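You operate a simulated robot arm through the tools that you are given. There is no shell and no other tool. Be economical: measure what you need, move in short steps, check, and stop when the job is done.

You are at the controls of a simulated robot arm. One attempt, no reset.

JOB
Swap the yellow roll on the tape peg for the purple one.
Fine: the yellow roll goes on the work board; swing the blue handle back over the peg.

Only the result counts: the job must be done as asked and must still hold three seconds after the hand-in. Knocking over, shifting, dropping, spilling or breaking anything else fails it.

ROBOT AND FRAMES
A 6-joint arm with a two-finger parallel gripper, fixed in place. Base frame: the origin is at the foot of the arm, x ahead of it, y to its left, z up. Readings come in m, rad, newtons and seconds.
With the tool pointing down near the work surface it reaches from about 0.26 to 0.68 m from the base axis. Its first joint turns from -1.152 to 1.152 rad. Payload 2.9 kg.
The tool frame sits at the grasp point between the pads (the TCP): z along the fingers, y along the line on which they close. The tips reach 0.03 m beyond it. The gripper opens to 0.11 m. The fingers are 0.02 m wide and 0.01 m thick; the gripper's body (0.048 by 0.112 m) begins 0.055 m behind the TCP.
Orientation is that of the tool frame in the base frame, as [roll, pitch, yaw] about the fixed x, y, z axes, in that order (R = Rz(yaw) Ry(pitch) Rx(roll)). With the fingers straight down and closing along the base's y, the tool's x points along the base's -x, its y along +y and its z along -z.

CONTROLS
- The arm moves only by the tool servo_tool. Its argument "plan" is a list that holds one entry, the list of rows, each a list of 7 numbers: the shift along the tool's x, y, z in m, then the turn, a rotation vector about the tool's x, y, z in rad, then the opening, from 0 (shut) to 1 (fully open). In form: [[[tx, ty, tz, wx, wy, wz, fingers], ...]]. A call has 1 to 20 rows; each row is the pose to reach, as a shift and turn from the pose commanded when the call began, along the tool's axes at that moment. Rows are played at 5 a second. More than 0.05 m and 0.15 rad between two rows, or a gripper value outside its range, and nothing of the call is played. Where a pose cannot be reached the arm comes as near as it can. A force on the tool above 70 N (or 10 N above the force at the start of the call, whichever is more), or a blocked arm, ends the call early, and 0.2 s more pass. The fingers move at their own pace (about 0.108 m/s each) and stop on an object; they squeeze with about 37 N. The grip force told is the motor's: it shows also when the fingers shut on nothing. Time passes only in rows, and 0.2 s behind the last, so rows that repeat a pose let the fingers close. It gives the time, the measured TCP pose, the force on the tool (base axes), the opening and the grip force at its end, in the units of the frame above (readings bear some noise), and new pictures: "views" is both (left out), scene, wrist or none.
- Cameras (640 x 400 px; columns grow to the right, rows downward): "scene" is fixed at [0.1176, 0.4468, 1.4011]; the picture's right is [-0.47, -0.88, 0.00], its down [-0.38, 0.20, -0.90] and it looks along [0.80, -0.43, -0.43] (base axes); focal length 333 px, centre (320, 200). "wrist" rides on the gripper at [-0.036, 0, -0.057] in the tool frame; the picture's right is [0.00, -1.00, 0.00], its down [0.97, 0.00, -0.24] and it looks along [0.24, 0.00, 0.97] (tool axes); focal length 218 px, centre (320, 200). There is no depth. A picture from a camera that has moved, and an enlarged one, comes with that camera's place and axes in the base frame and with its lens. The place of the scene camera against the robot may be out by one fixed shift of up to 0.025 m in any direction.
- zoom(camera, box): a new picture of the part [left, top, right, bottom] of that camera's present view, enlarged. It takes no simulated time.
- finish_job(): hands the job in; it is judged then, once.

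Go step by step. Nothing tells you positions but the pictures and the camera data: compare them with the known pose of the tool, close in by small moves and look again before you grip or let go. The budget is 120 turns and 150 pictures, counting those below and the enlarged ones. Unless the task says otherwise, let go and move clear before handing in, and close with one line.

The tools are called after "Emit:" by a JSON object that holds its "name" and its "arguments". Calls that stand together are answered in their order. servo_tool: Moves the arm, as the interface text tells. Its arguments: {"type":"object","properties":{"plan":{"type":"array","items":{"type":"array","items":{"type":"array","items":{"type":"number"}}}},"views":{"type":"string","enum":["both","scene","wrist","none"]}},"required":["plan"]} The other tools are called the same way: zoom (camera, box) takes an enlarged picture of a part of a camera's view; finish_job () hands the job in.

At the start:

```text
clock: 0.0
position: [0.485, 0.0508, 1.196]
orientation: [-3.141, 0.001, 3.141]
wrist_force: [-0.1, -0.2, 0.5]
gripper_width: 0.11
finger_force: 0.1
```

scene: 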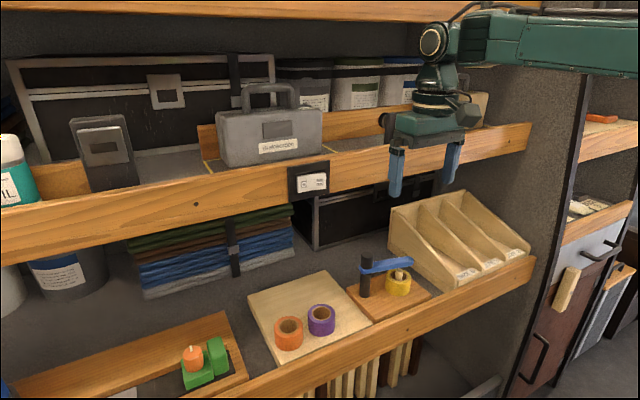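
wrist: 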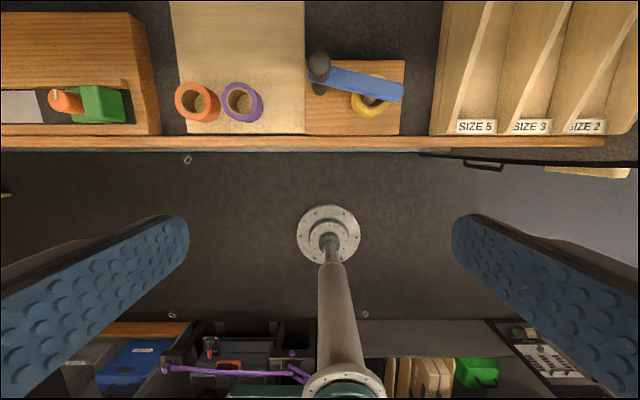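

I see the orange and purple rolls on the light work board. The yellow roll sits on the peg of a small wooden block, with a blue handle swung over it. I'll take enlarged looks before moving.

Emit:
{"name": "zoom", "arguments": {"camera": "scene", "box": [240, 220, 440, 360]}}

Emit:
{"name": "zoom", "arguments": {"camera": "wrist", "box": [160, 30, 420, 150]}}

```text
2.86 times, centred on (340, 290) of scene
camera zoom: at [0.1176, 0.4468, 1.4011], right [-0.47, -0.88, 0.0], down [-0.38, 0.2, -0.9], along [0.8, -0.43, -0.43], focal length 951 px, centre (263, -57)
```

zoom: 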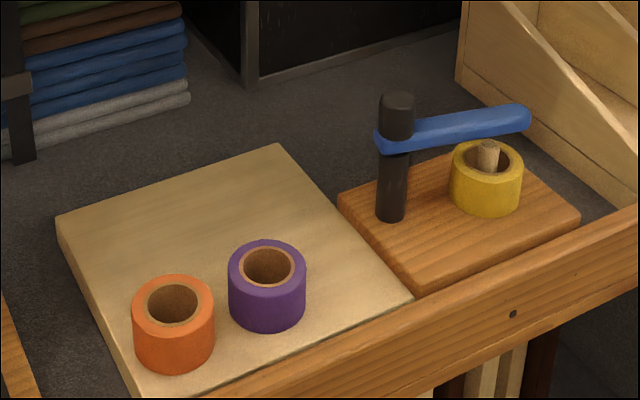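

```text
2.46 times, centred on (290, 90) of wrist
camera zoom: at [0.5211, 0.0509, 1.2534], right [0.0, -1.0, 0.0], down [-0.97, 0.0, 0.24], along [-0.24, 0.0, -0.97], focal length 537 px, centre (394, 471)
```

zoom: 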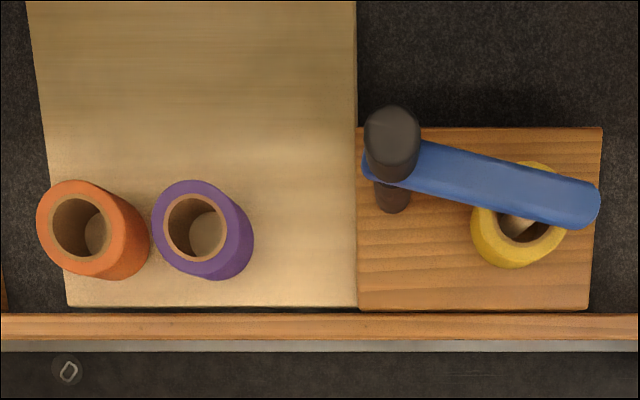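

I'll move over the area for a closer look: TCP to about (0.56, 0.07, 1.03).

Emit:
{"name": "servo_tool", "arguments": {"plan": [[[-0.015, 0.004, 0.04, 0, 0, 0, 1], [-0.03, 0.008, 0.08, 0, 0, 0, 1], [-0.045, 0.012, 0.12, 0, 0, 0, 1], [-0.06, 0.016, 0.15, 0, 0, 0, 1], [-0.075, 0.02, 0.166, 0, 0, 0, 1], [-0.075, 0.02, 0.166, 0, 0, 0, 1]]]}}

```text
clock: 1.4
position: [0.5607, 0.0723, 1.0295]
orientation: [3.141, 0.0, 3.141]
wrist_force: [-1.4, -0.3, 0.1]
gripper_width: 0.1101
finger_force: 0.1
camera wrist: at [0.5971, 0.072, 1.0872], right [0.0, -1.0, 0.0], down [-0.97, 0.0, 0.24], along [-0.24, 0.0, -0.97], focal length 218 px, centre (320, 200)
```

scene: 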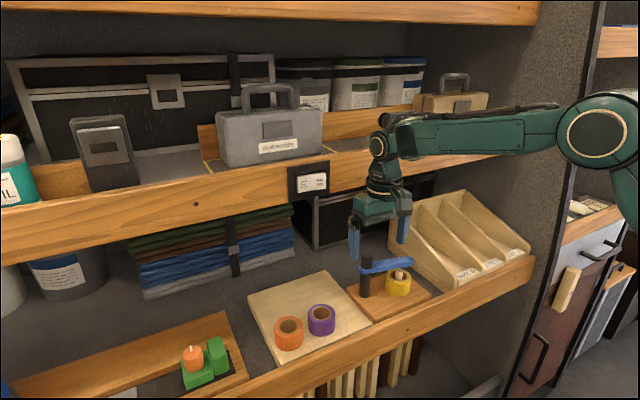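
wrist: 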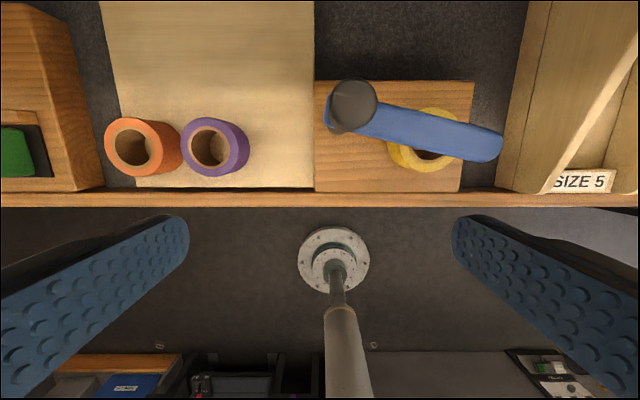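

Emit:
{"name": "zoom", "arguments": {"camera": "wrist", "box": [300, 60, 520, 200]}}

Emit:
{"name": "zoom", "arguments": {"camera": "wrist", "box": [90, 60, 310, 200]}}

Emit:
{"name": "zoom", "arguments": {"camera": "scene", "box": [340, 230, 440, 320]}}

```text
2.86 times, centred on (410, 130) of wrist
camera zoom: at [0.5971, 0.072, 1.0872], right [0.0, -1.0, 0.0], down [-0.97, 0.0, 0.24], along [-0.24, 0.0, -0.97], focal length 624 px, centre (63, 400)
```

zoom: 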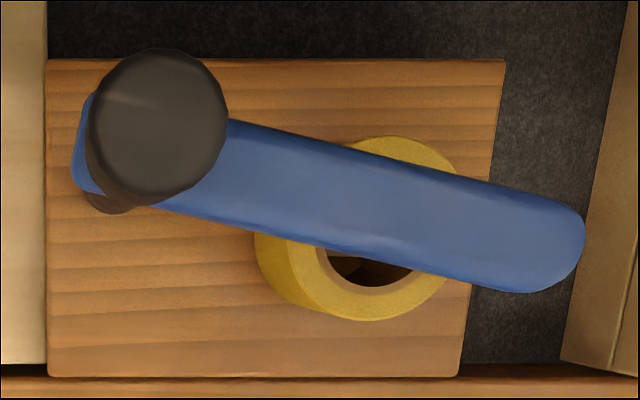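

```text
2.86 times, centred on (200, 130) of wrist
camera zoom: at [0.5971, 0.072, 1.0872], right [0.0, -1.0, 0.0], down [-0.97, 0.0, 0.24], along [-0.24, 0.0, -0.97], focal length 624 px, centre (663, 400)
```

zoom: 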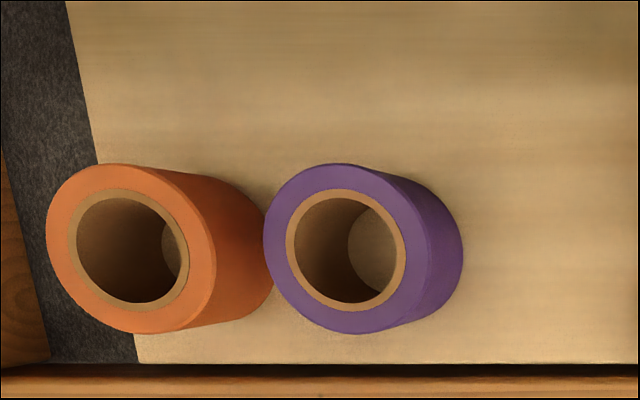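

```text
4.44 times, centred on (390, 275) of scene
camera zoom: at [0.1176, 0.4468, 1.4011], right [-0.47, -0.88, 0.0], down [-0.38, 0.2, -0.9], along [0.8, -0.43, -0.43], focal length 1479 px, centre (9, -133)
```

zoom: 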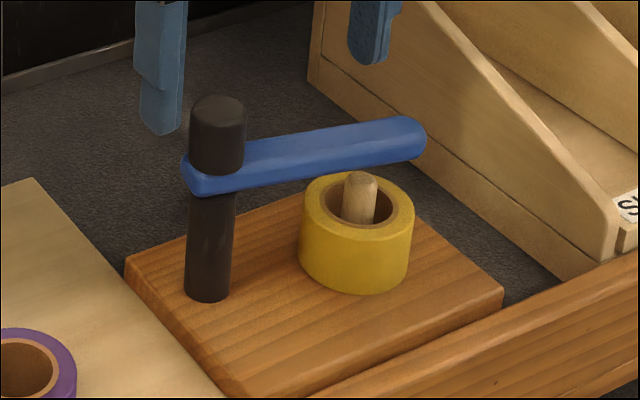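

Estimates so far:
- Post at about (0.622, 0.052), top at 0.947
- Handle at z of about 0.90–0.913
- Peg and yellow roll at about (0.60, -0.034)

I'll tilt the wrist camera briefly to see where the upper shelf is and view the handle from the side.

Emit:
{"name": "servo_tool", "arguments": {"plan": [[[0, 0, 0, 0, -0.14, 0, 0], [0, 0, 0, 0, -0.28, 0, 0], [0, 0, 0, 0, -0.42, 0, 0], [0, 0, 0, 0, -0.56, 0, 0], [0, 0, 0, 0, -0.7, 0, 0], [0, 0, 0, 0, -0.7, 0, 0]]]}}

```text
clock: 2.8
position: [0.5607, 0.0713, 1.0292]
orientation: [-3.141, 0.703, -3.141]
wrist_force: [-0.4, 0.3, 0.5]
gripper_width: 0.0
finger_force: 36.8
camera wrist: at [0.5515, 0.0707, 1.097], right [0.0, -1.0, 0.0], down [-0.9, 0.0, -0.44], along [0.44, 0.0, -0.9], focal length 218 px, centre (320, 200)
```

scene: 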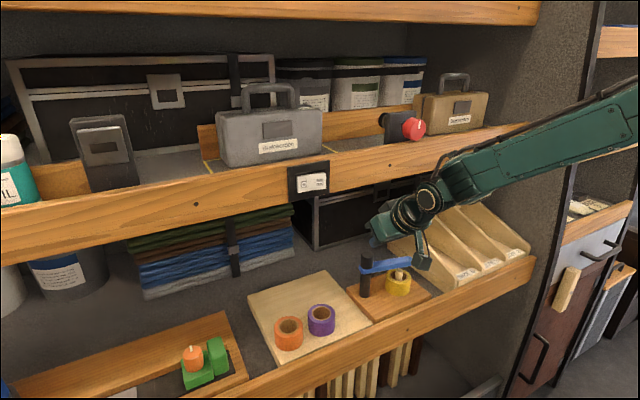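
wrist: 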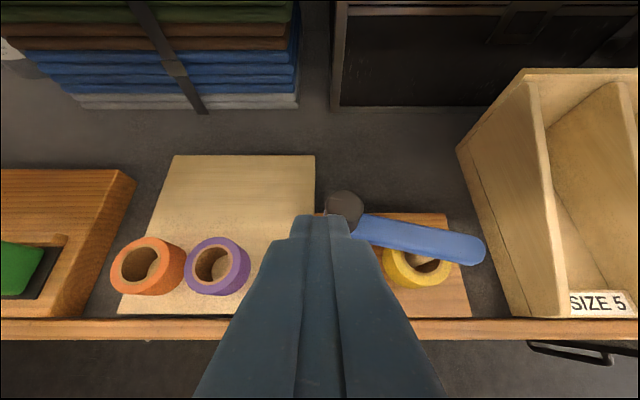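

The upper shelf lip is at about x=0.63 and z=1.13–1.21. I'll keep the tool tilted forward so the wrist stays clear of it. Next I go behind the handle with closed fingers, staying above it first.

Emit:
{"name": "servo_tool", "arguments": {"plan": [[[-0.01, -0.027, 0.018, 0, 0.0625, 0, 0], [-0.02, -0.053, 0.036, 0, 0.125, 0, 0], [-0.03, -0.08, 0.054, 0, 0.19, 0, 0], [-0.0394, -0.1063, 0.0715, 0, 0.253, 0, 0], [-0.0394, -0.1063, 0.0715, 0, 0.253, 0, 0]]]}}

```text
clock: 4.0
position: [0.6368, -0.0374, 0.9999]
orientation: [3.14, 0.447, -3.141]
wrist_force: [-0.3, -0.5, 0.3]
gripper_width: 0.0
finger_force: 37.1
camera wrist: at [0.6439, -0.0384, 1.0674], right [0.0, -1.0, 0.0], down [-0.98, 0.0, -0.2], along [0.2, 0.0, -0.98], focal length 218 px, centre (320, 200)
```

scene: 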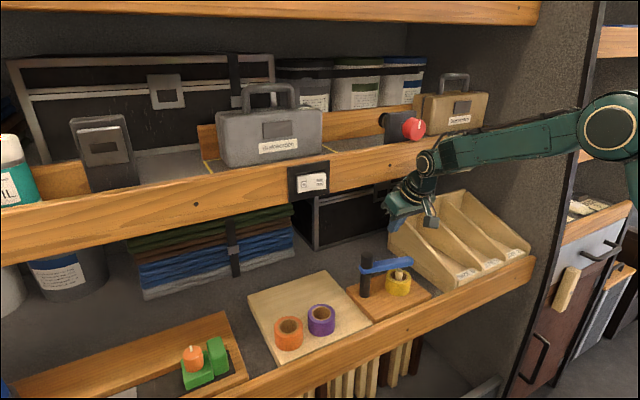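
wrist: 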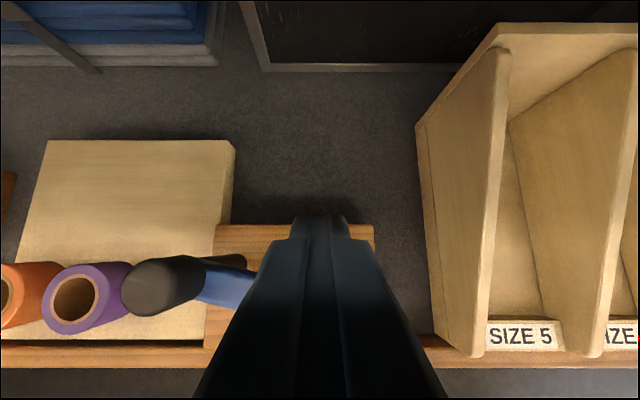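

The tips are behind the handle. I'll descend straight down to tip z of about 0.893.

Emit:
{"name": "servo_tool", "arguments": {"plan": [[[0.0173, 0, 0.0361, 0, 0, 0, 0], [0.026, 0, 0.054, 0, 0, 0, 0], [0.0346, 0, 0.0722, 0, 0, 0, 0], [0.0346, 0, 0.0722, 0, 0, 0, 0]]]}}

Emit:
{"name": "zoom", "arguments": {"camera": "scene", "box": [340, 210, 460, 310]}}

```text
clock: 5.0
position: [0.6378, -0.0364, 0.9196]
orientation: [-3.14, 0.447, -3.141]
wrist_force: [-0.4, -0.4, -0.9]
gripper_width: 0.0002
finger_force: 36.7
camera wrist: at [0.6447, -0.0362, 0.9877], right [0.0, -1.0, 0.0], down [-0.98, 0.0, -0.2], along [0.2, 0.0, -0.98], focal length 218 px, centre (320, 200)
```

scene: 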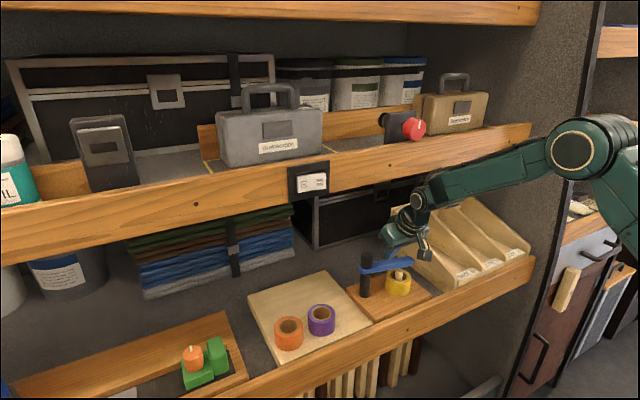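
wrist: 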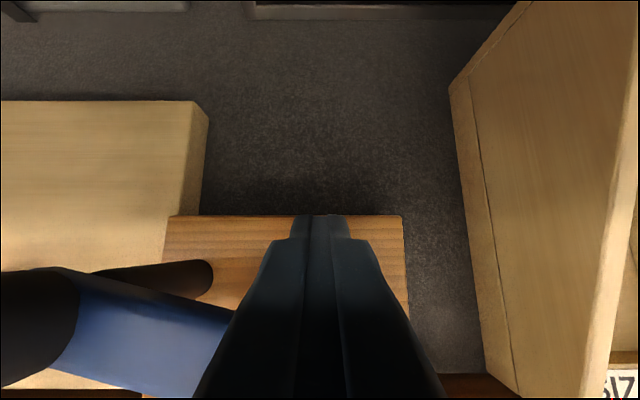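

```text
4.00 times, centred on (400, 260) of scene
camera zoom: at [0.1176, 0.4468, 1.4011], right [-0.47, -0.88, 0.0], down [-0.38, 0.2, -0.9], along [0.8, -0.43, -0.43], focal length 1331 px, centre (0, -40)
```

zoom: 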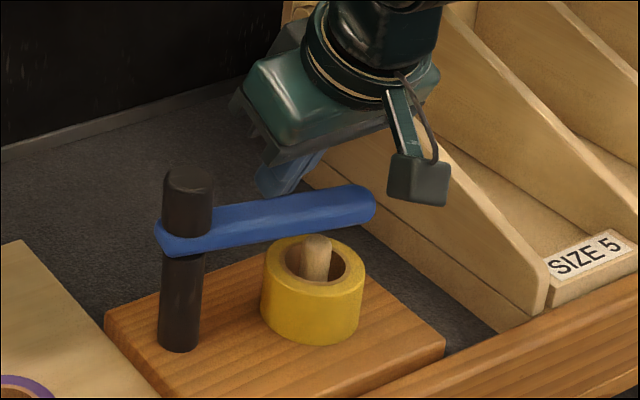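

The fingertips are behind the handle. I'll start pulling it toward -x along an arc around the post.

Emit:
{"name": "servo_tool", "arguments": {"plan": [[[0.0085, 0, -0.0041, 0, 0, 0, 0], [0.0171, 0, -0.0082, 0, 0, 0, 0], [0.024, -0.001, -0.0115, 0, 0, 0, 0], [0.0311, -0.0016, -0.0149, 0, 0, 0, 0], [0.0376, 0, -0.018, 0, 0, 0, 0], [0.0442, 0.002, -0.0212, 0, 0, 0, 0], [0.0505, 0.004, -0.0242, 0, 0, 0, 0], [0.0568, 0.006, -0.0272, 0, 0, 0, 0]]]}}

Emit:
{"name": "zoom", "arguments": {"camera": "scene", "box": [340, 210, 460, 310]}}

```text
clock: 5.9
position: [0.6195, -0.0363, 0.9275]
orientation: [-3.139, 0.486, 3.142]
wrist_force: [10.5, -2.0, 2.1]
gripper_width: 0.0001
finger_force: 37.5
stopped in row 4: the force on the tool passed its limit (the readings are from after the stop); the commanded pose is now the measured one
camera wrist: at [0.6252, -0.0371, 0.9959], right [0.0, -1.0, 0.0], down [-0.97, 0.0, -0.24], along [0.24, 0.0, -0.97], focal length 218 px, centre (320, 200)
```

scene: 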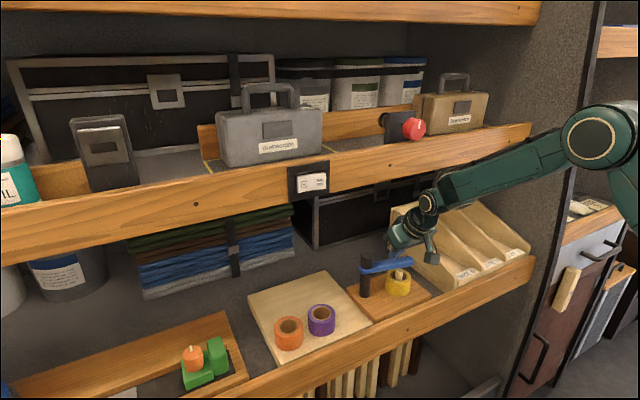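
wrist: 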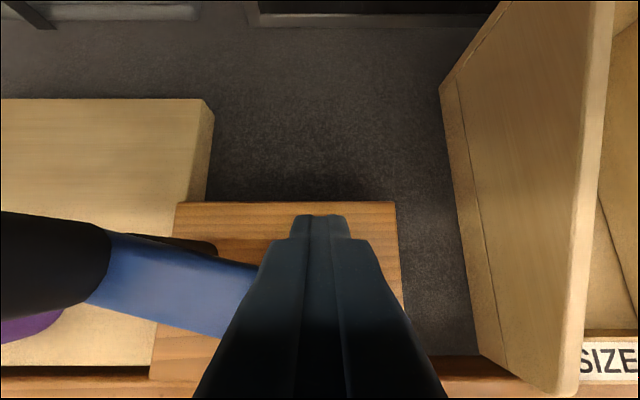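

```text
4.00 times, centred on (400, 260) of scene
camera zoom: at [0.1178, 0.4468, 1.4011], right [-0.47, -0.88, 0.0], down [-0.38, 0.2, -0.9], along [0.8, -0.43, -0.43], focal length 1331 px, centre (0, -40)
```

zoom: 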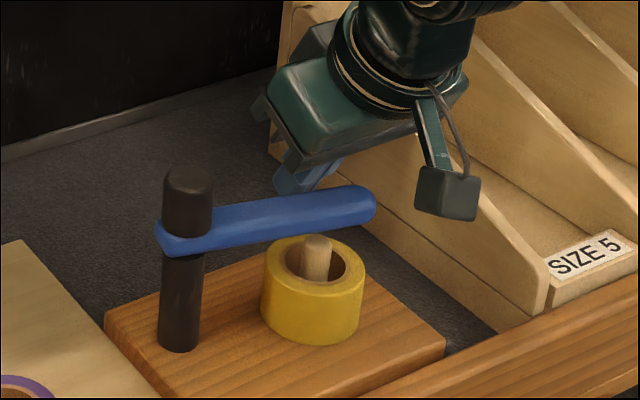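

The handle is blocked toward -x, so its closed stop is here and it must swing open toward +x. I'll back off, lift over and come down in front of it.

Emit:
{"name": "servo_tool", "arguments": {"plan": [[[-0.0106, 0, 0.0056, 0, 0, 0, 0], [-0.0293, 0, -0.0298, 0, 0, 0, 0], [-0.0456, 0, -0.0607, 0, 0, 0, 0], [-0.0085, -0.006, -0.0803, 0, 0, 0, 0], [0.0336, -0.013, -0.0969, 0, 0, 0, 0], [0.0473, -0.013, -0.0646, 0, 0, 0, 0], [0.062, -0.013, -0.0293, 0, 0, 0, 0], [0.062, -0.013, -0.0293, 0, 0, 0, 0]]]}}

Emit:
{"name": "zoom", "arguments": {"camera": "scene", "box": [340, 210, 460, 310]}}

```text
clock: 7.7
position: [0.5514, -0.0467, 0.9243]
orientation: [-3.139, 0.479, -3.141]
wrist_force: [-0.2, 0.4, 0.1]
gripper_width: 0.0001
finger_force: 37.7
camera wrist: at [0.5566, -0.0475, 0.9911], right [0.0, -1.0, 0.0], down [-0.97, 0.0, -0.23], along [0.23, 0.0, -0.97], focal length 218 px, centre (320, 200)
```

scene: 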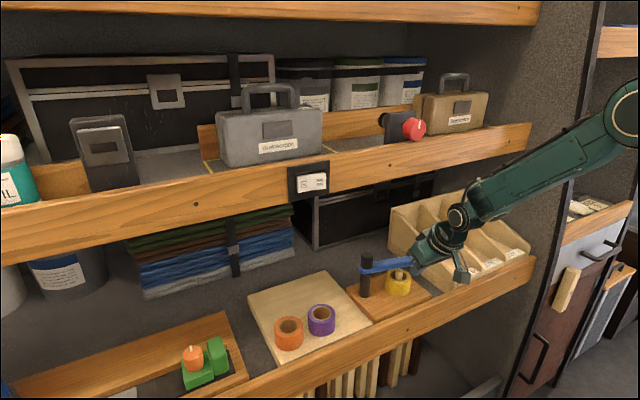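
wrist: 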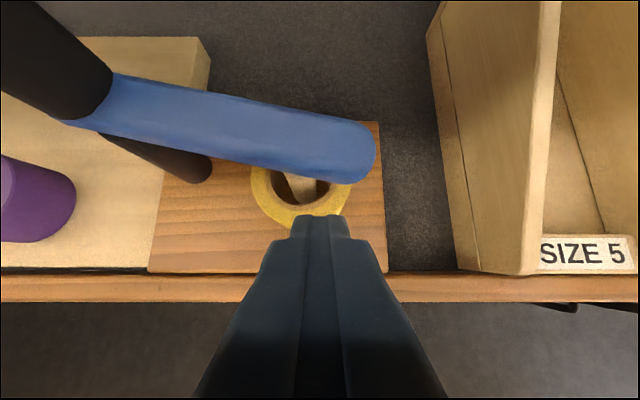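

```text
4.00 times, centred on (400, 260) of scene
camera zoom: at [0.1176, 0.4468, 1.4011], right [-0.47, -0.88, 0.0], down [-0.38, 0.2, -0.9], along [0.8, -0.43, -0.43], focal length 1331 px, centre (0, -40)
```

zoom: 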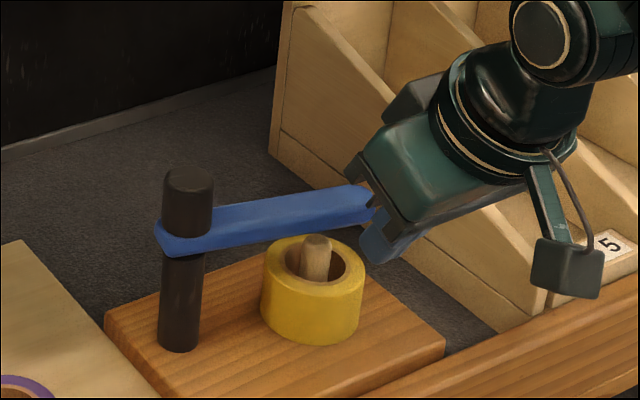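

The finger is in front of the handle near its tip, and the wrist view confirms it. I'll push toward +x.

Emit:
{"name": "servo_tool", "arguments": {"plan": [[[-0.0133, 0.007, 0.0069, 0, 0, 0, 0], [-0.0257, 0.004, 0.0134, 0, 0, 0, 0], [-0.0381, 0.002, 0.0198, 0, 0, 0, 0], [-0.0506, 0.004, 0.0263, 0, 0, 0, 0], [-0.0625, 0.007, 0.0325, 0, 0, 0, 0]]], "views": "wrist"}}

Emit:
{"name": "zoom", "arguments": {"camera": "scene", "box": [340, 210, 460, 310]}}

```text
clock: 8.9
position: [0.6201, -0.0406, 0.9236]
orientation: [3.141, 0.479, 3.141]
wrist_force: [-0.1, 0.2, 0.3]
gripper_width: 0.0001
finger_force: 36.7
camera wrist: at [0.6263, -0.0411, 0.9919], right [0.0, -1.0, 0.0], down [-0.97, 0.0, -0.23], along [0.23, 0.0, -0.97], focal length 218 px, centre (320, 200)
```

wrist: 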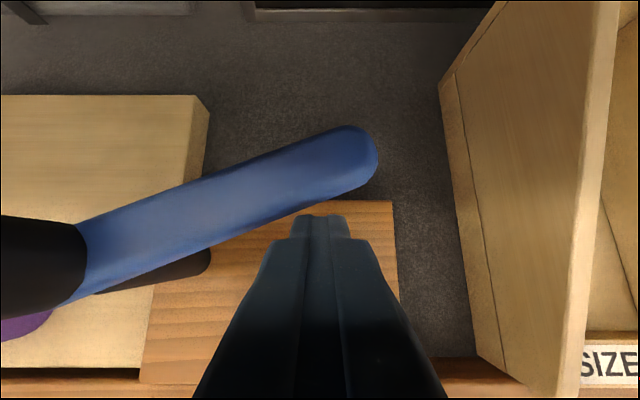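

```text
4.00 times, centred on (400, 260) of scene
camera zoom: at [0.1176, 0.4468, 1.4011], right [-0.47, -0.88, 0.0], down [-0.38, 0.2, -0.9], along [0.8, -0.43, -0.43], focal length 1331 px, centre (0, -40)
```

zoom: 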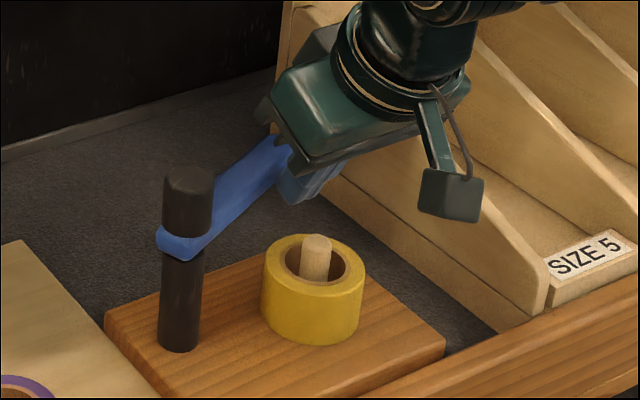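

The handle swings freely toward +x. I'll continue until it points nearly straight back.

Emit:
{"name": "servo_tool", "arguments": {"plan": [[[-0.0105, 0.008, 0.0045, 0, 0, 0, 0], [-0.0188, 0.016, 0.0083, 0, 0, 0, 0], [-0.0253, 0.026, 0.0109, 0, 0, 0, 0], [-0.03, 0.035, 0.0126, 0, 0, 0, 0], [-0.033, 0.045, 0.0135, 0, 0, 0, 0], [-0.036, 0.056, 0.0145, 0, 0, 0, 0], [-0.036, 0.056, 0.0145, 0, 0, 0, 0]]], "views": "wrist"}}

Emit:
{"name": "zoom", "arguments": {"camera": "scene", "box": [340, 210, 460, 310]}}

```text
clock: 10.5
position: [0.6593, 0.0157, 0.9271]
orientation: [-3.141, 0.478, -3.141]
wrist_force: [0.3, -0.4, 0.5]
gripper_width: 0.0001
finger_force: 37.0
camera wrist: at [0.6643, 0.0145, 0.9951], right [0.0, -1.0, 0.0], down [-0.97, 0.0, -0.23], along [0.23, 0.0, -0.97], focal length 218 px, centre (320, 200)
```

wrist: 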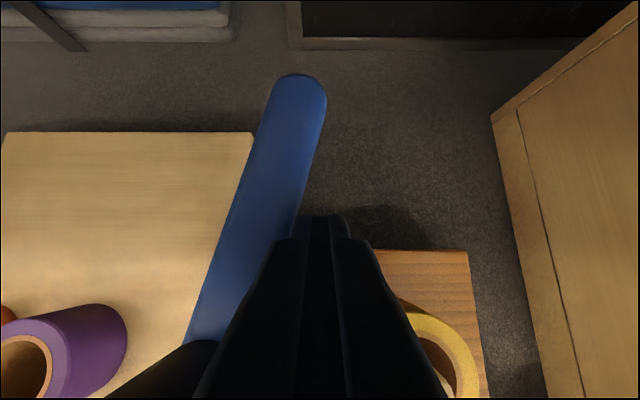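

```text
4.00 times, centred on (400, 260) of scene
camera zoom: at [0.1176, 0.4468, 1.4011], right [-0.47, -0.88, 0.0], down [-0.38, 0.2, -0.9], along [0.8, -0.43, -0.43], focal length 1331 px, centre (0, -40)
```

zoom: 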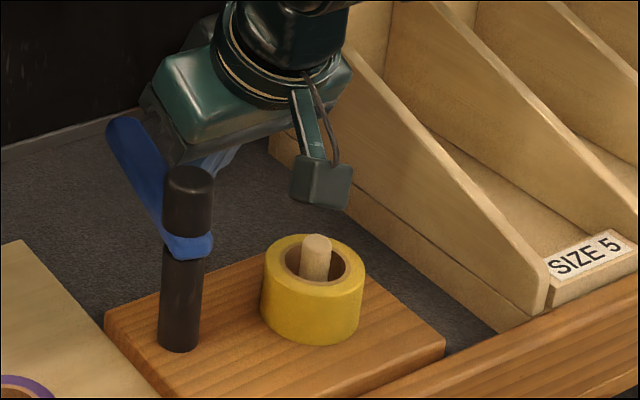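

The handle is open. I'll back off, raise the tool and open the fingers to look down at the yellow roll.

Emit:
{"name": "servo_tool", "arguments": {"plan": [[[0, -0.015, 0, 0, 0, 0, 0], [-0.0138, -0.03, -0.0266, 0, 0, 0, 0], [-0.0098, -0.035, -0.0625, 0, 0, 0, 0], [0.0211, -0.043, -0.0898, 0, 0, 0, 1], [0.0543, -0.052, -0.1126, 0, 0, 0, 1], [0.0543, -0.052, -0.1126, 0, 0, 0, 1], [0.0543, -0.052, -0.1126, 0, 0, 0, 1]]], "views": "wrist"}}

Emit:
{"name": "zoom", "arguments": {"camera": "scene", "box": [260, 230, 460, 360]}}

```text
clock: 12.1
position: [0.5567, -0.0364, 1.0033]
orientation: [-3.14, 0.477, -3.139]
wrist_force: [0.4, -0.4, 0.2]
gripper_width: 0.1099
finger_force: 0.1
camera wrist: at [0.563, -0.0368, 1.0713], right [0.0, -1.0, 0.0], down [-0.97, 0.0, -0.23], along [0.23, 0.0, -0.97], focal length 218 px, centre (320, 200)
```

wrist: 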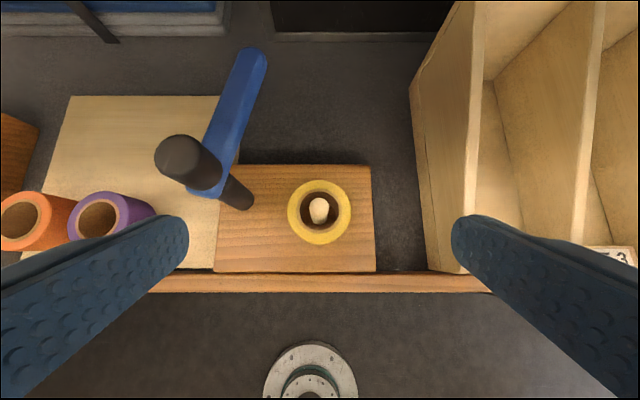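

```text
3.08 times, centred on (360, 295) of scene
camera zoom: at [0.1176, 0.4468, 1.4011], right [-0.47, -0.88, 0.0], down [-0.38, 0.2, -0.9], along [0.8, -0.43, -0.43], focal length 1024 px, centre (197, -92)
```

zoom: 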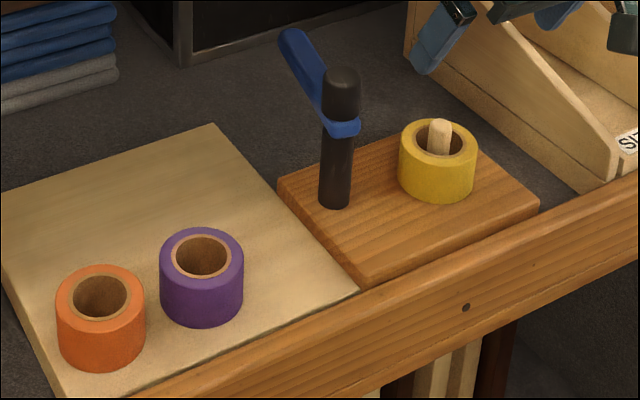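

The yellow roll is centred at about (0.601, -0.036), with outer diameter about 0.06. I'll move to just above it with tilt reduced to 0.3 and the fingers part-open.

Emit:
{"name": "servo_tool", "arguments": {"plan": [[[0.001, 0, 0.023, 0, 0.044, 0, 0.8], [0.002, 0, 0.046, 0, 0.088, 0, 0.8], [0.003, 0, 0.07, 0, 0.132, 0, 0.8], [0.0044, 0, 0.0934, 0, 0.177, 0, 0.8], [0.0044, 0, 0.0934, 0, 0.177, 0, 0.8]]], "views": "wrist"}}

Emit:
{"name": "zoom", "arguments": {"camera": "scene", "box": [340, 210, 460, 310]}}

```text
clock: 13.3
position: [0.5975, -0.0371, 0.9174]
orientation: [-3.138, 0.302, -3.14]
wrist_force: [-0.1, -0.3, 0.2]
gripper_width: 0.088
finger_force: 0.1
camera wrist: at [0.6153, -0.0379, 0.9828], right [0.0, -1.0, 0.0], down [-1.0, 0.0, -0.06], along [0.06, 0.0, -1.0], focal length 218 px, centre (320, 200)
```

wrist: 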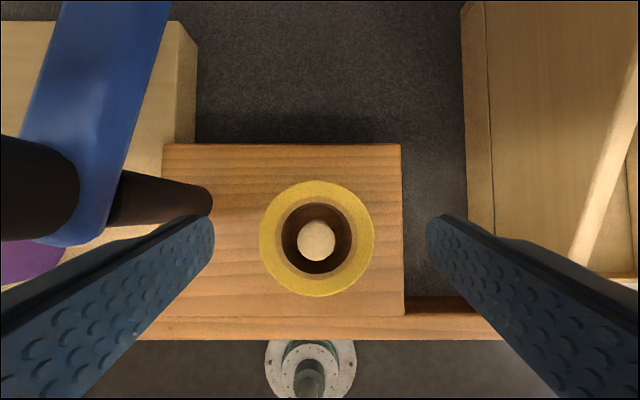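

```text
4.00 times, centred on (400, 260) of scene
camera zoom: at [0.1176, 0.4468, 1.4011], right [-0.47, -0.88, 0.0], down [-0.38, 0.2, -0.9], along [0.8, -0.43, -0.43], focal length 1331 px, centre (0, -40)
```

zoom: 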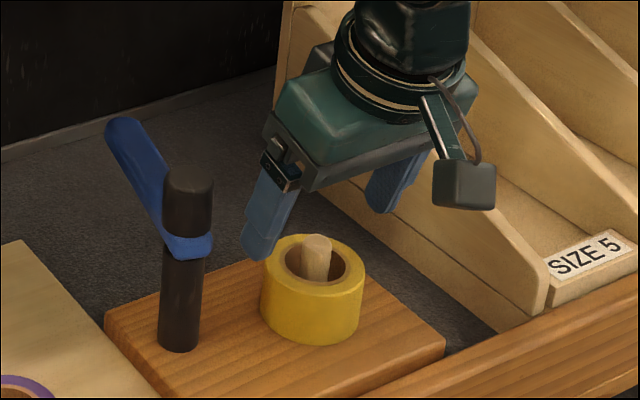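

Well aligned over the roll. I'll descend to TCP z of about 0.874.

Emit:
{"name": "servo_tool", "arguments": {"plan": [[[0.0064, 0.0005, 0.0205, 0, 0, 0, 0.8], [0.0098, 0.001, 0.0315, 0, 0, 0, 0.8], [0.0128, 0.001, 0.0411, 0, 0, 0, 0.8], [0.0128, 0.001, 0.0411, 0, 0, 0, 0.8]]], "views": "wrist"}}

Emit:
{"name": "zoom", "arguments": {"camera": "scene", "box": [340, 210, 460, 310]}}

```text
clock: 14.3
position: [0.5973, -0.0383, 0.8735]
orientation: [-3.14, 0.301, -3.141]
wrist_force: [0.1, -0.7, -0.5]
gripper_width: 0.0878
finger_force: 0.0
camera wrist: at [0.6159, -0.0385, 0.9403], right [0.0, -1.0, 0.0], down [-1.0, 0.0, -0.06], along [0.06, 0.0, -1.0], focal length 218 px, centre (320, 200)
```

wrist: 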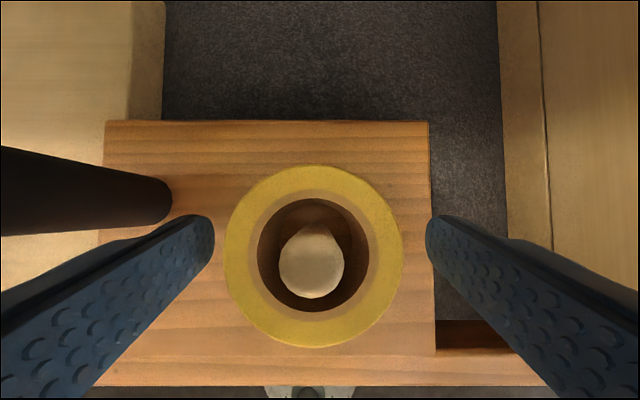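

```text
4.00 times, centred on (400, 260) of scene
camera zoom: at [0.1176, 0.4468, 1.4011], right [-0.47, -0.88, 0.0], down [-0.38, 0.2, -0.9], along [0.8, -0.43, -0.43], focal length 1331 px, centre (0, -40)
```

zoom: 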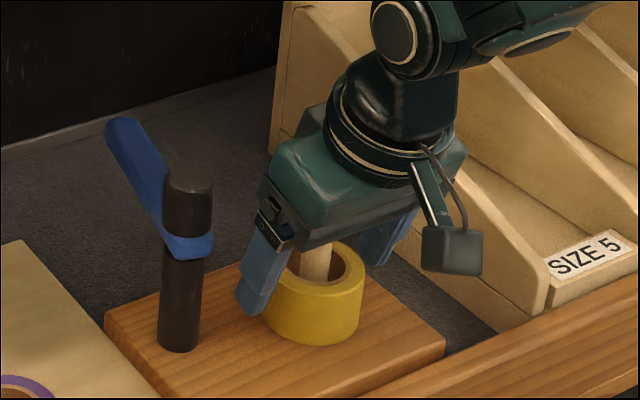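

Fingers straddle the roll. A small centring correction, then close.

Emit:
{"name": "servo_tool", "arguments": {"plan": [[[0.002, 0.002, 0, 0, 0, 0, 0.8], [0.002, 0.002, 0, 0, 0, 0, 0.55], [0.002, 0.002, 0, 0, 0, 0, 0.3], [0.002, 0.002, 0, 0, 0, 0, 0.3], [0.002, 0.002, 0, 0, 0, 0, 0.3]]], "views": "wrist"}}

```text
clock: 15.5
position: [0.5961, -0.0352, 0.8732]
orientation: [-3.139, 0.302, -3.141]
wrist_force: [-0.3, 0.7, -0.4]
gripper_width: 0.0608
finger_force: 36.5
camera wrist: at [0.614, -0.0359, 0.9397], right [0.0, -1.0, 0.0], down [-1.0, 0.0, -0.06], along [0.06, 0.0, -1.0], focal length 218 px, centre (320, 200)
```

wrist: 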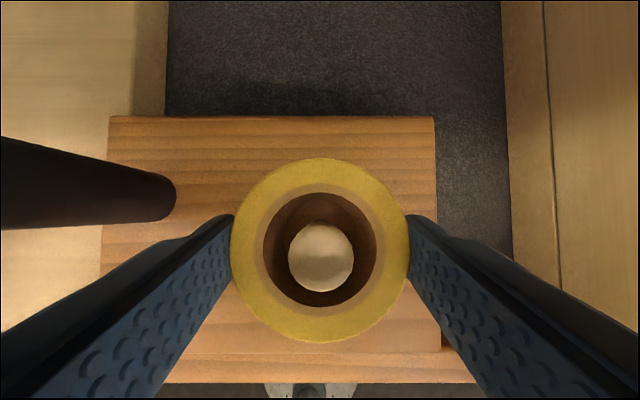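

The yellow roll fits the grip at 0.061. A steeper tilt will keep the wrist clear of the upper shelf when I place this roll further back on the board. It's still seated, so I'll release and regrip at tilt 0.5.

Emit:
{"name": "servo_tool", "arguments": {"plan": [[[0, 0, 0, 0, 0, 0, 0.7], [0, 0, 0, 0, 0, 0, 0.7], [0.0018, 0, -0.001, 0, -0.1, 0, 0.7], [0.0035, -0.0005, -0.0021, 0, -0.198, 0, 0.7], [0.0035, -0.0005, -0.0021, 0, -0.198, 0, 0.7], [0.0035, -0.0005, -0.0021, 0, -0.198, 0, 0.5], [0.0035, -0.0005, -0.0021, 0, -0.198, 0, 0.3], [0.0035, -0.0005, -0.0021, 0, -0.198, 0, 0.3], [0.0035, -0.0005, -0.0021, 0, -0.198, 0, 0.3]]], "views": "wrist"}}

Emit:
{"name": "zoom", "arguments": {"camera": "scene", "box": [340, 210, 460, 310]}}

```text
clock: 17.5
position: [0.5919, -0.0363, 0.876]
orientation: [-3.139, 0.5, -3.139]
wrist_force: [0.0, 0.1, 2.0]
gripper_width: 0.0609
finger_force: 37.0
camera wrist: at [0.5963, -0.0364, 0.9424], right [0.0, -1.0, 0.0], down [-0.97, 0.0, -0.25], along [0.25, 0.0, -0.97], focal length 218 px, centre (320, 200)
```

wrist: 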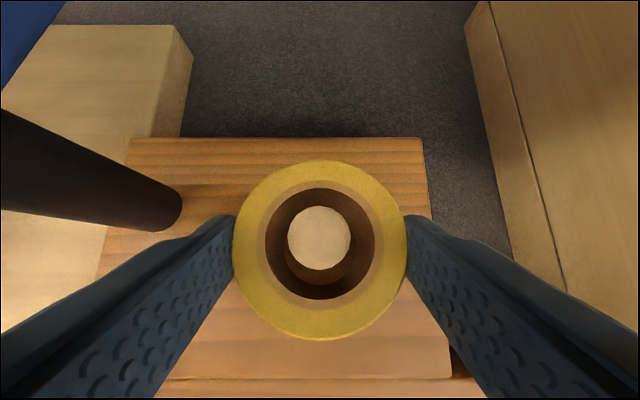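

```text
4.00 times, centred on (400, 260) of scene
camera zoom: at [0.1176, 0.4468, 1.4011], right [-0.47, -0.88, 0.0], down [-0.38, 0.2, -0.9], along [0.8, -0.43, -0.43], focal length 1331 px, centre (0, -40)
```

zoom: 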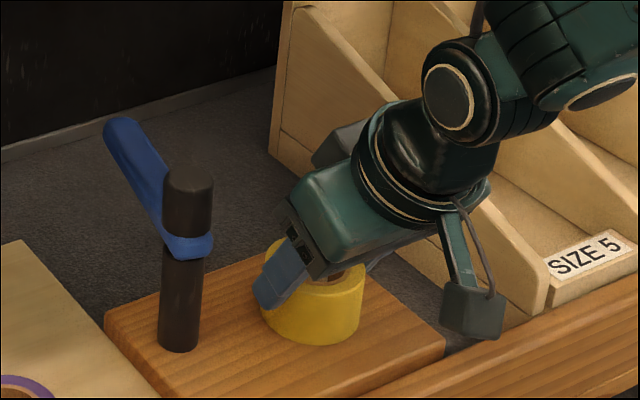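

Gripped. I'll lift straight up 0.11 to clear the peg and post.

Emit:
{"name": "servo_tool", "arguments": {"plan": [[[-0.0072, 0, -0.0132, 0, 0, 0, 0.3], [-0.0168, 0, -0.0307, 0, 0, 0, 0.3], [-0.0287, 0, -0.0527, 0, 0, 0, 0.3], [-0.0407, 0, -0.0746, 0, 0, 0, 0.3], [-0.0527, 0, -0.0966, 0, 0, 0, 0.3], [-0.0575, 0, -0.1054, 0, 0, 0, 0.3], [-0.0575, 0, -0.1054, 0, 0, 0, 0.3]]]}}

Emit:
{"name": "zoom", "arguments": {"camera": "scene", "box": [260, 200, 460, 340]}}

```text
clock: 19.1
position: [0.5926, -0.0363, 0.9947]
orientation: [-3.14, 0.498, 3.141]
wrist_force: [-0.3, -0.5, -0.4]
gripper_width: 0.0607
finger_force: 36.8
camera wrist: at [0.5967, -0.0365, 1.0625], right [0.0, -1.0, 0.0], down [-0.97, 0.0, -0.25], along [0.25, 0.0, -0.97], focal length 218 px, centre (320, 200)
```

scene: 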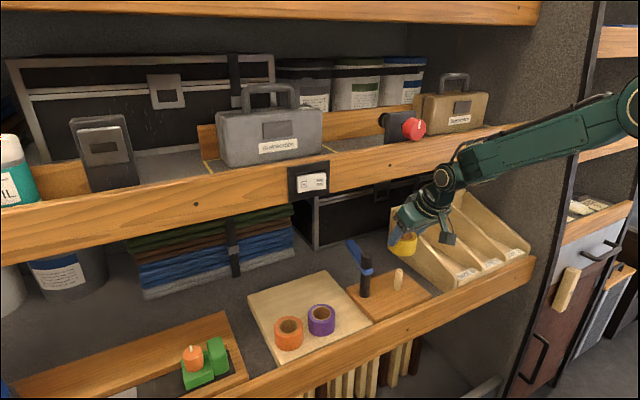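
wrist: 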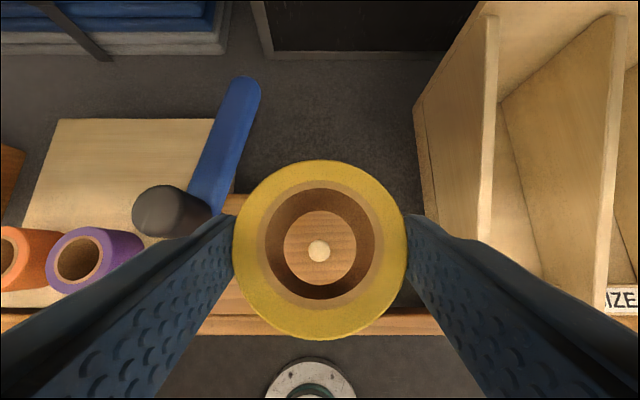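

```text
2.86 times, centred on (360, 270) of scene
camera zoom: at [0.1176, 0.4468, 1.4011], right [-0.47, -0.88, 0.0], down [-0.38, 0.2, -0.9], along [0.8, -0.43, -0.43], focal length 951 px, centre (206, 0)
```

zoom: 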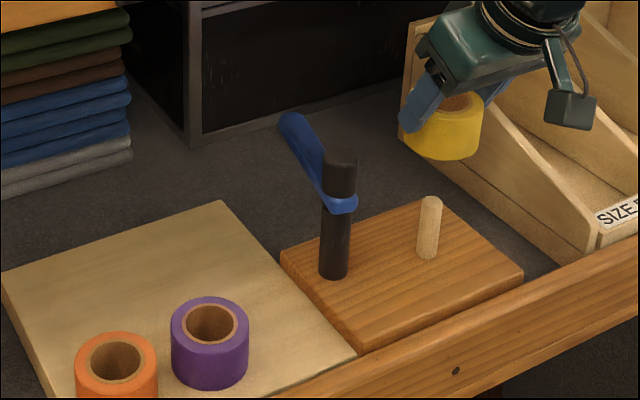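

The yellow roll is off the peg. I'll raise it slightly and carry it over the post to the free back part of the board, above about (0.655, 0.143).

Emit:
{"name": "servo_tool", "arguments": {"plan": [[[-0.0096, 0, -0.0176, 0, 0, 0, 0.3], [-0.0096, 0.035, -0.0176, 0, 0, 0, 0.3], [-0.0096, 0.075, -0.0176, 0, 0, 0, 0.3], [-0.0096, 0.115, -0.0176, 0, 0, 0, 0.3], [-0.0271, 0.15, -0.008, 0, 0, 0, 0.3], [-0.0447, 0.17, 0.0016, 0, 0, 0, 0.3], [-0.0561, 0.179, 0.0078, 0, 0, 0, 0.3], [-0.0561, 0.179, 0.0078, 0, 0, 0, 0.3]]]}}

Emit:
{"name": "zoom", "arguments": {"camera": "scene", "box": [240, 200, 440, 360]}}

```text
clock: 20.9
position: [0.6439, 0.1429, 1.0133]
orientation: [-3.138, 0.498, 3.14]
wrist_force: [-7.6, -0.9, -2.6]
gripper_width: 0.0609
finger_force: 36.8
camera wrist: at [0.6482, 0.1421, 1.0819], right [0.0, -1.0, 0.0], down [-0.97, 0.0, -0.25], along [0.25, 0.0, -0.97], focal length 218 px, centre (320, 200)
```

scene: 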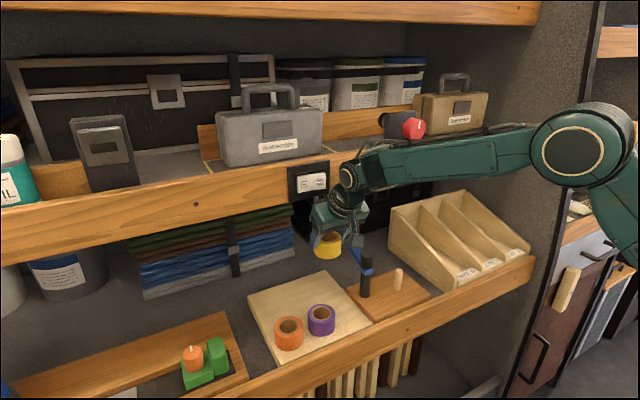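
wrist: 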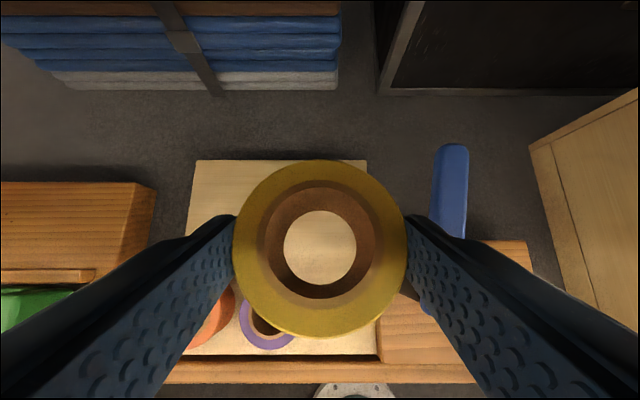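

```text
2.50 times, centred on (340, 280) of scene
camera zoom: at [0.1174, 0.4468, 1.4011], right [-0.47, -0.88, 0.0], down [-0.38, 0.2, -0.9], along [0.8, -0.43, -0.43], focal length 832 px, centre (270, 0)
```

zoom: 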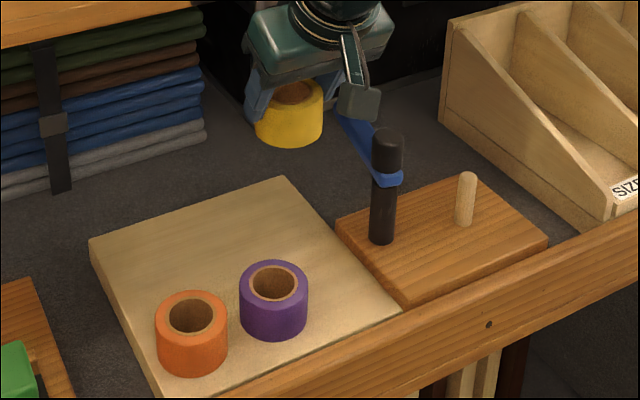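

There's a -7.6 N reading in x, which could be contact at the shelf lip or the device on it. I'll back off toward -x and look.

Emit:
{"name": "servo_tool", "arguments": {"plan": [[[0.0132, 0, -0.0072, 0, 0, 0, 0.3], [0.0263, 0, -0.0144, 0, 0, 0, 0.3], [0.0263, 0, -0.0144, 0, 0, 0, 0.3]]], "views": "scene"}}

Emit:
{"name": "zoom", "arguments": {"camera": "scene", "box": [270, 130, 430, 270]}}

```text
clock: 21.7
position: [0.6144, 0.1437, 1.015]
orientation: [-3.139, 0.499, -3.141]
wrist_force: [0.0, 0.1, -0.8]
gripper_width: 0.061
finger_force: 37.3
```

scene: 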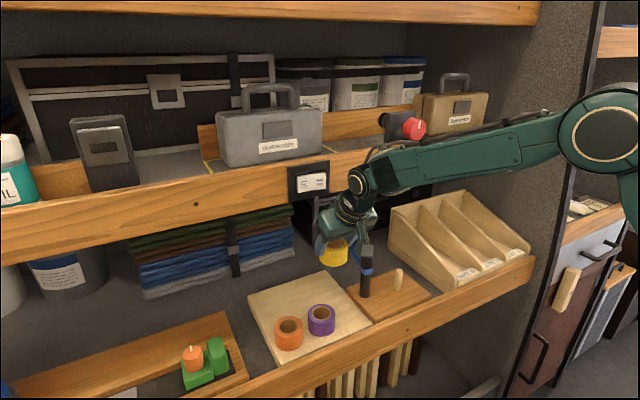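

```text
2.86 times, centred on (350, 200) of scene
camera zoom: at [0.1176, 0.4468, 1.4011], right [-0.47, -0.88, 0.0], down [-0.38, 0.2, -0.9], along [0.8, -0.43, -0.43], focal length 951 px, centre (234, 200)
```

zoom: 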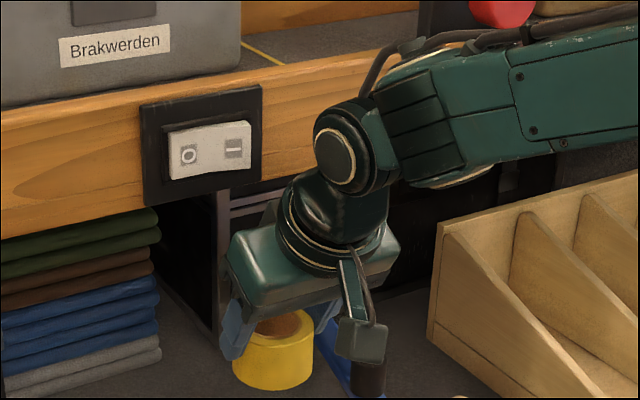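

That was probably the gripper housing brushing the lip. There's a switch on the lip that I'll stay well away from. I'll lower first, then move forward underneath it.

Emit:
{"name": "servo_tool", "arguments": {"plan": [[[0.0168, -0.006, 0.0307, 0, 0, 0, 0.3], [0.0335, -0.012, 0.0615, 0, 0, 0, 0.3], [0.0503, -0.012, 0.0922, 0, 0, 0, 0.3], [0.0371, -0.008, 0.0994, 0, 0, 0, 0.3], [0.0231, -0.001, 0.107, 0, 0, 0, 0.3], [0.0231, -0.001, 0.107, 0, 0, 0, 0.3]]], "views": "wrist"}}

Emit:
{"name": "zoom", "arguments": {"camera": "scene", "box": [240, 160, 440, 340]}}

```text
clock: 23.1
position: [0.6458, 0.1424, 0.9095]
orientation: [-3.14, 0.499, -3.14]
wrist_force: [-0.1, 0.2, -0.6]
gripper_width: 0.0608
finger_force: 37.0
camera wrist: at [0.6491, 0.1427, 0.9771], right [0.0, -1.0, 0.0], down [-0.97, 0.0, -0.25], along [0.25, 0.0, -0.97], focal length 218 px, centre (320, 200)
```

wrist: 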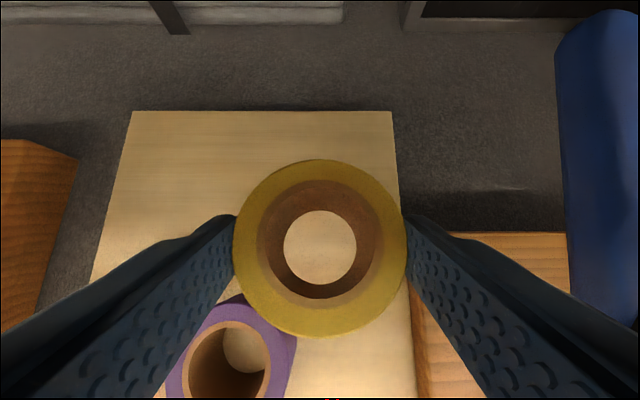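

```text
2.22 times, centred on (340, 250) of scene
camera zoom: at [0.1176, 0.4468, 1.4011], right [-0.47, -0.88, 0.0], down [-0.38, 0.2, -0.9], along [0.8, -0.43, -0.43], focal length 740 px, centre (276, 89)
```

zoom: 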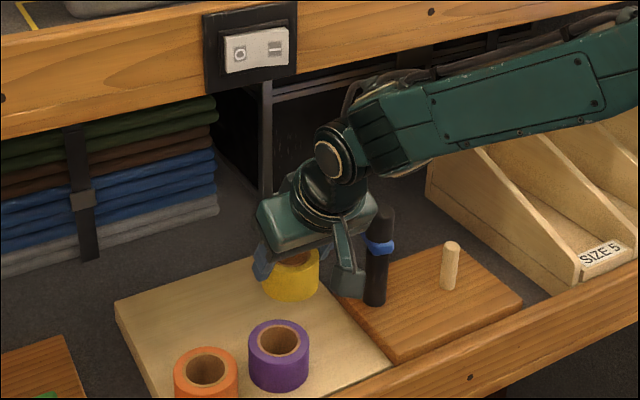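

Clear of everything. I'll lower to just above the board.

Emit:
{"name": "servo_tool", "arguments": {"plan": [[[0.0086, 0, 0.0158, 0, 0, 0, 0.3], [0.0134, 0, 0.0246, 0, 0, 0, 0.3], [0.0172, 0, 0.0316, 0, 0, 0, 0.3], [0.0172, 0, 0.0316, 0, 0, 0, 0.3]]], "views": "wrist"}}

Emit:
{"name": "zoom", "arguments": {"camera": "scene", "box": [260, 220, 400, 350]}}

```text
clock: 24.1
position: [0.6453, 0.1419, 0.8715]
orientation: [-3.139, 0.5, -3.14]
wrist_force: [0.9, 0.3, 0.3]
gripper_width: 0.0606
finger_force: 37.3
camera wrist: at [0.65, 0.1419, 0.9408], right [0.0, -1.0, 0.0], down [-0.97, 0.0, -0.25], along [0.25, 0.0, -0.97], focal length 218 px, centre (320, 200)
```

wrist: 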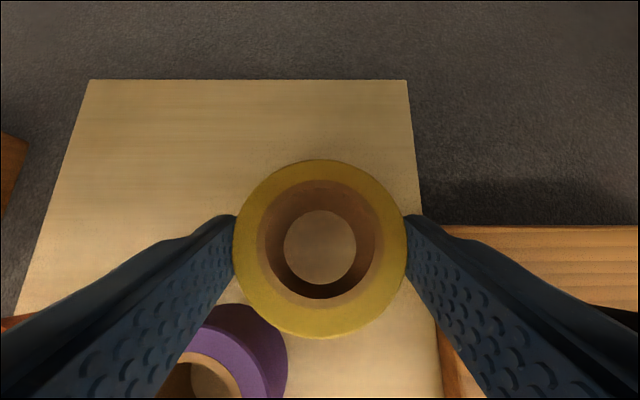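

```text
3.08 times, centred on (330, 285) of scene
camera zoom: at [0.1176, 0.4468, 1.4011], right [-0.47, -0.88, 0.0], down [-0.38, 0.2, -0.9], along [0.8, -0.43, -0.43], focal length 1024 px, centre (289, -62)
```

zoom: 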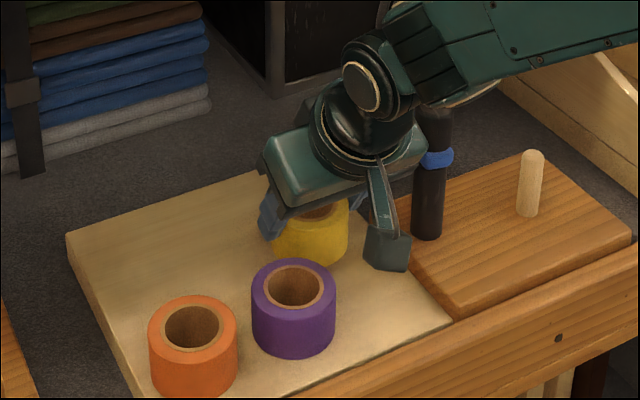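

Close to the board, so small steps down while watching the force.

Emit:
{"name": "servo_tool", "arguments": {"plan": [[[0.001, 0, 0.0018, 0, 0, 0, 0.3], [0.0019, 0, 0.0035, 0, 0, 0, 0.3], [0.0019, 0, 0.0035, 0, 0, 0, 0.3]]], "views": "none"}}

```text
clock: 24.9
position: [0.6448, 0.141, 0.8695]
orientation: [-3.14, 0.499, 3.14]
wrist_force: [1.1, 0.4, 0.7]
gripper_width: 0.0608
finger_force: 37.2
```

Emit:
{"name": "servo_tool", "arguments": {"plan": [[[0.001, 0, 0.0018, 0, 0, 0, 0.3], [0.0019, 0, 0.0035, 0, 0, 0, 0.3], [0.0019, 0, 0.0035, 0, 0, 0, 0.3]]], "views": "none"}}

```text
clock: 25.7
position: [0.6461, 0.1428, 0.8654]
orientation: [-3.14, 0.5, 3.141]
wrist_force: [0.0, -0.5, 0.3]
gripper_width: 0.0608
finger_force: 36.9
```

Emit:
{"name": "servo_tool", "arguments": {"plan": [[[0.001, 0, 0.0018, 0, 0, 0, 0.3], [0.0019, 0, 0.0035, 0, 0, 0, 0.3], [0.0019, 0, 0.0035, 0, 0, 0, 0.3]]], "views": "wrist"}}

Emit:
{"name": "zoom", "arguments": {"camera": "scene", "box": [300, 250, 380, 310]}}

```text
clock: 26.5
position: [0.6455, 0.1412, 0.861]
orientation: [-3.141, 0.499, 3.142]
wrist_force: [-0.1, 0.2, -0.5]
gripper_width: 0.0604
finger_force: 37.2
camera wrist: at [0.6503, 0.1412, 0.9296], right [0.0, -1.0, 0.0], down [-0.97, 0.0, -0.25], along [0.25, 0.0, -0.97], focal length 218 px, centre (320, 200)
```

wrist: 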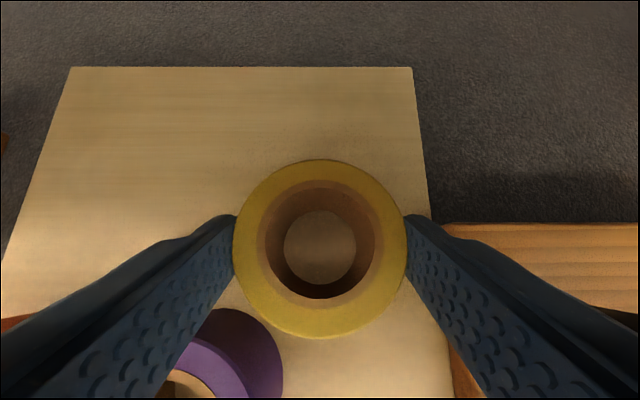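

```text
6.67 times, centred on (340, 280) of scene
camera zoom: at [0.1176, 0.4468, 1.4011], right [-0.47, -0.88, 0.0], down [-0.38, 0.2, -0.9], along [0.8, -0.43, -0.43], focal length 2218 px, centre (187, -333)
```

zoom: 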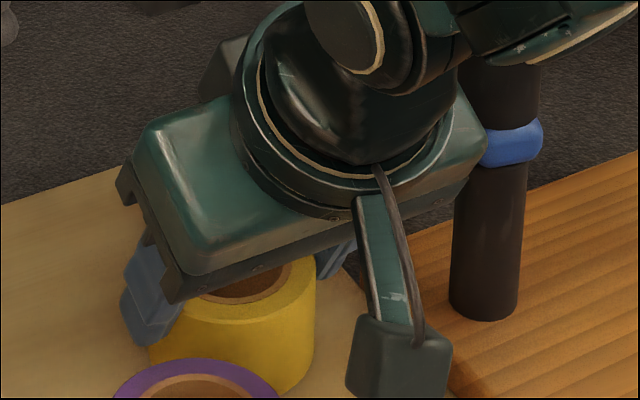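

No contact yet; continuing down in small steps.

Emit:
{"name": "servo_tool", "arguments": {"plan": [[[0.001, 0, 0.0018, 0, 0, 0, 0.3], [0.0019, 0, 0.0035, 0, 0, 0, 0.3], [0.0019, 0, 0.0035, 0, 0, 0, 0.3]]], "views": "none"}}

```text
clock: 27.3
position: [0.646, 0.142, 0.8603]
orientation: [-3.141, 0.504, -3.141]
wrist_force: [-5.4, -1.4, 14.6]
gripper_width: 0.0607
finger_force: 37.3
```

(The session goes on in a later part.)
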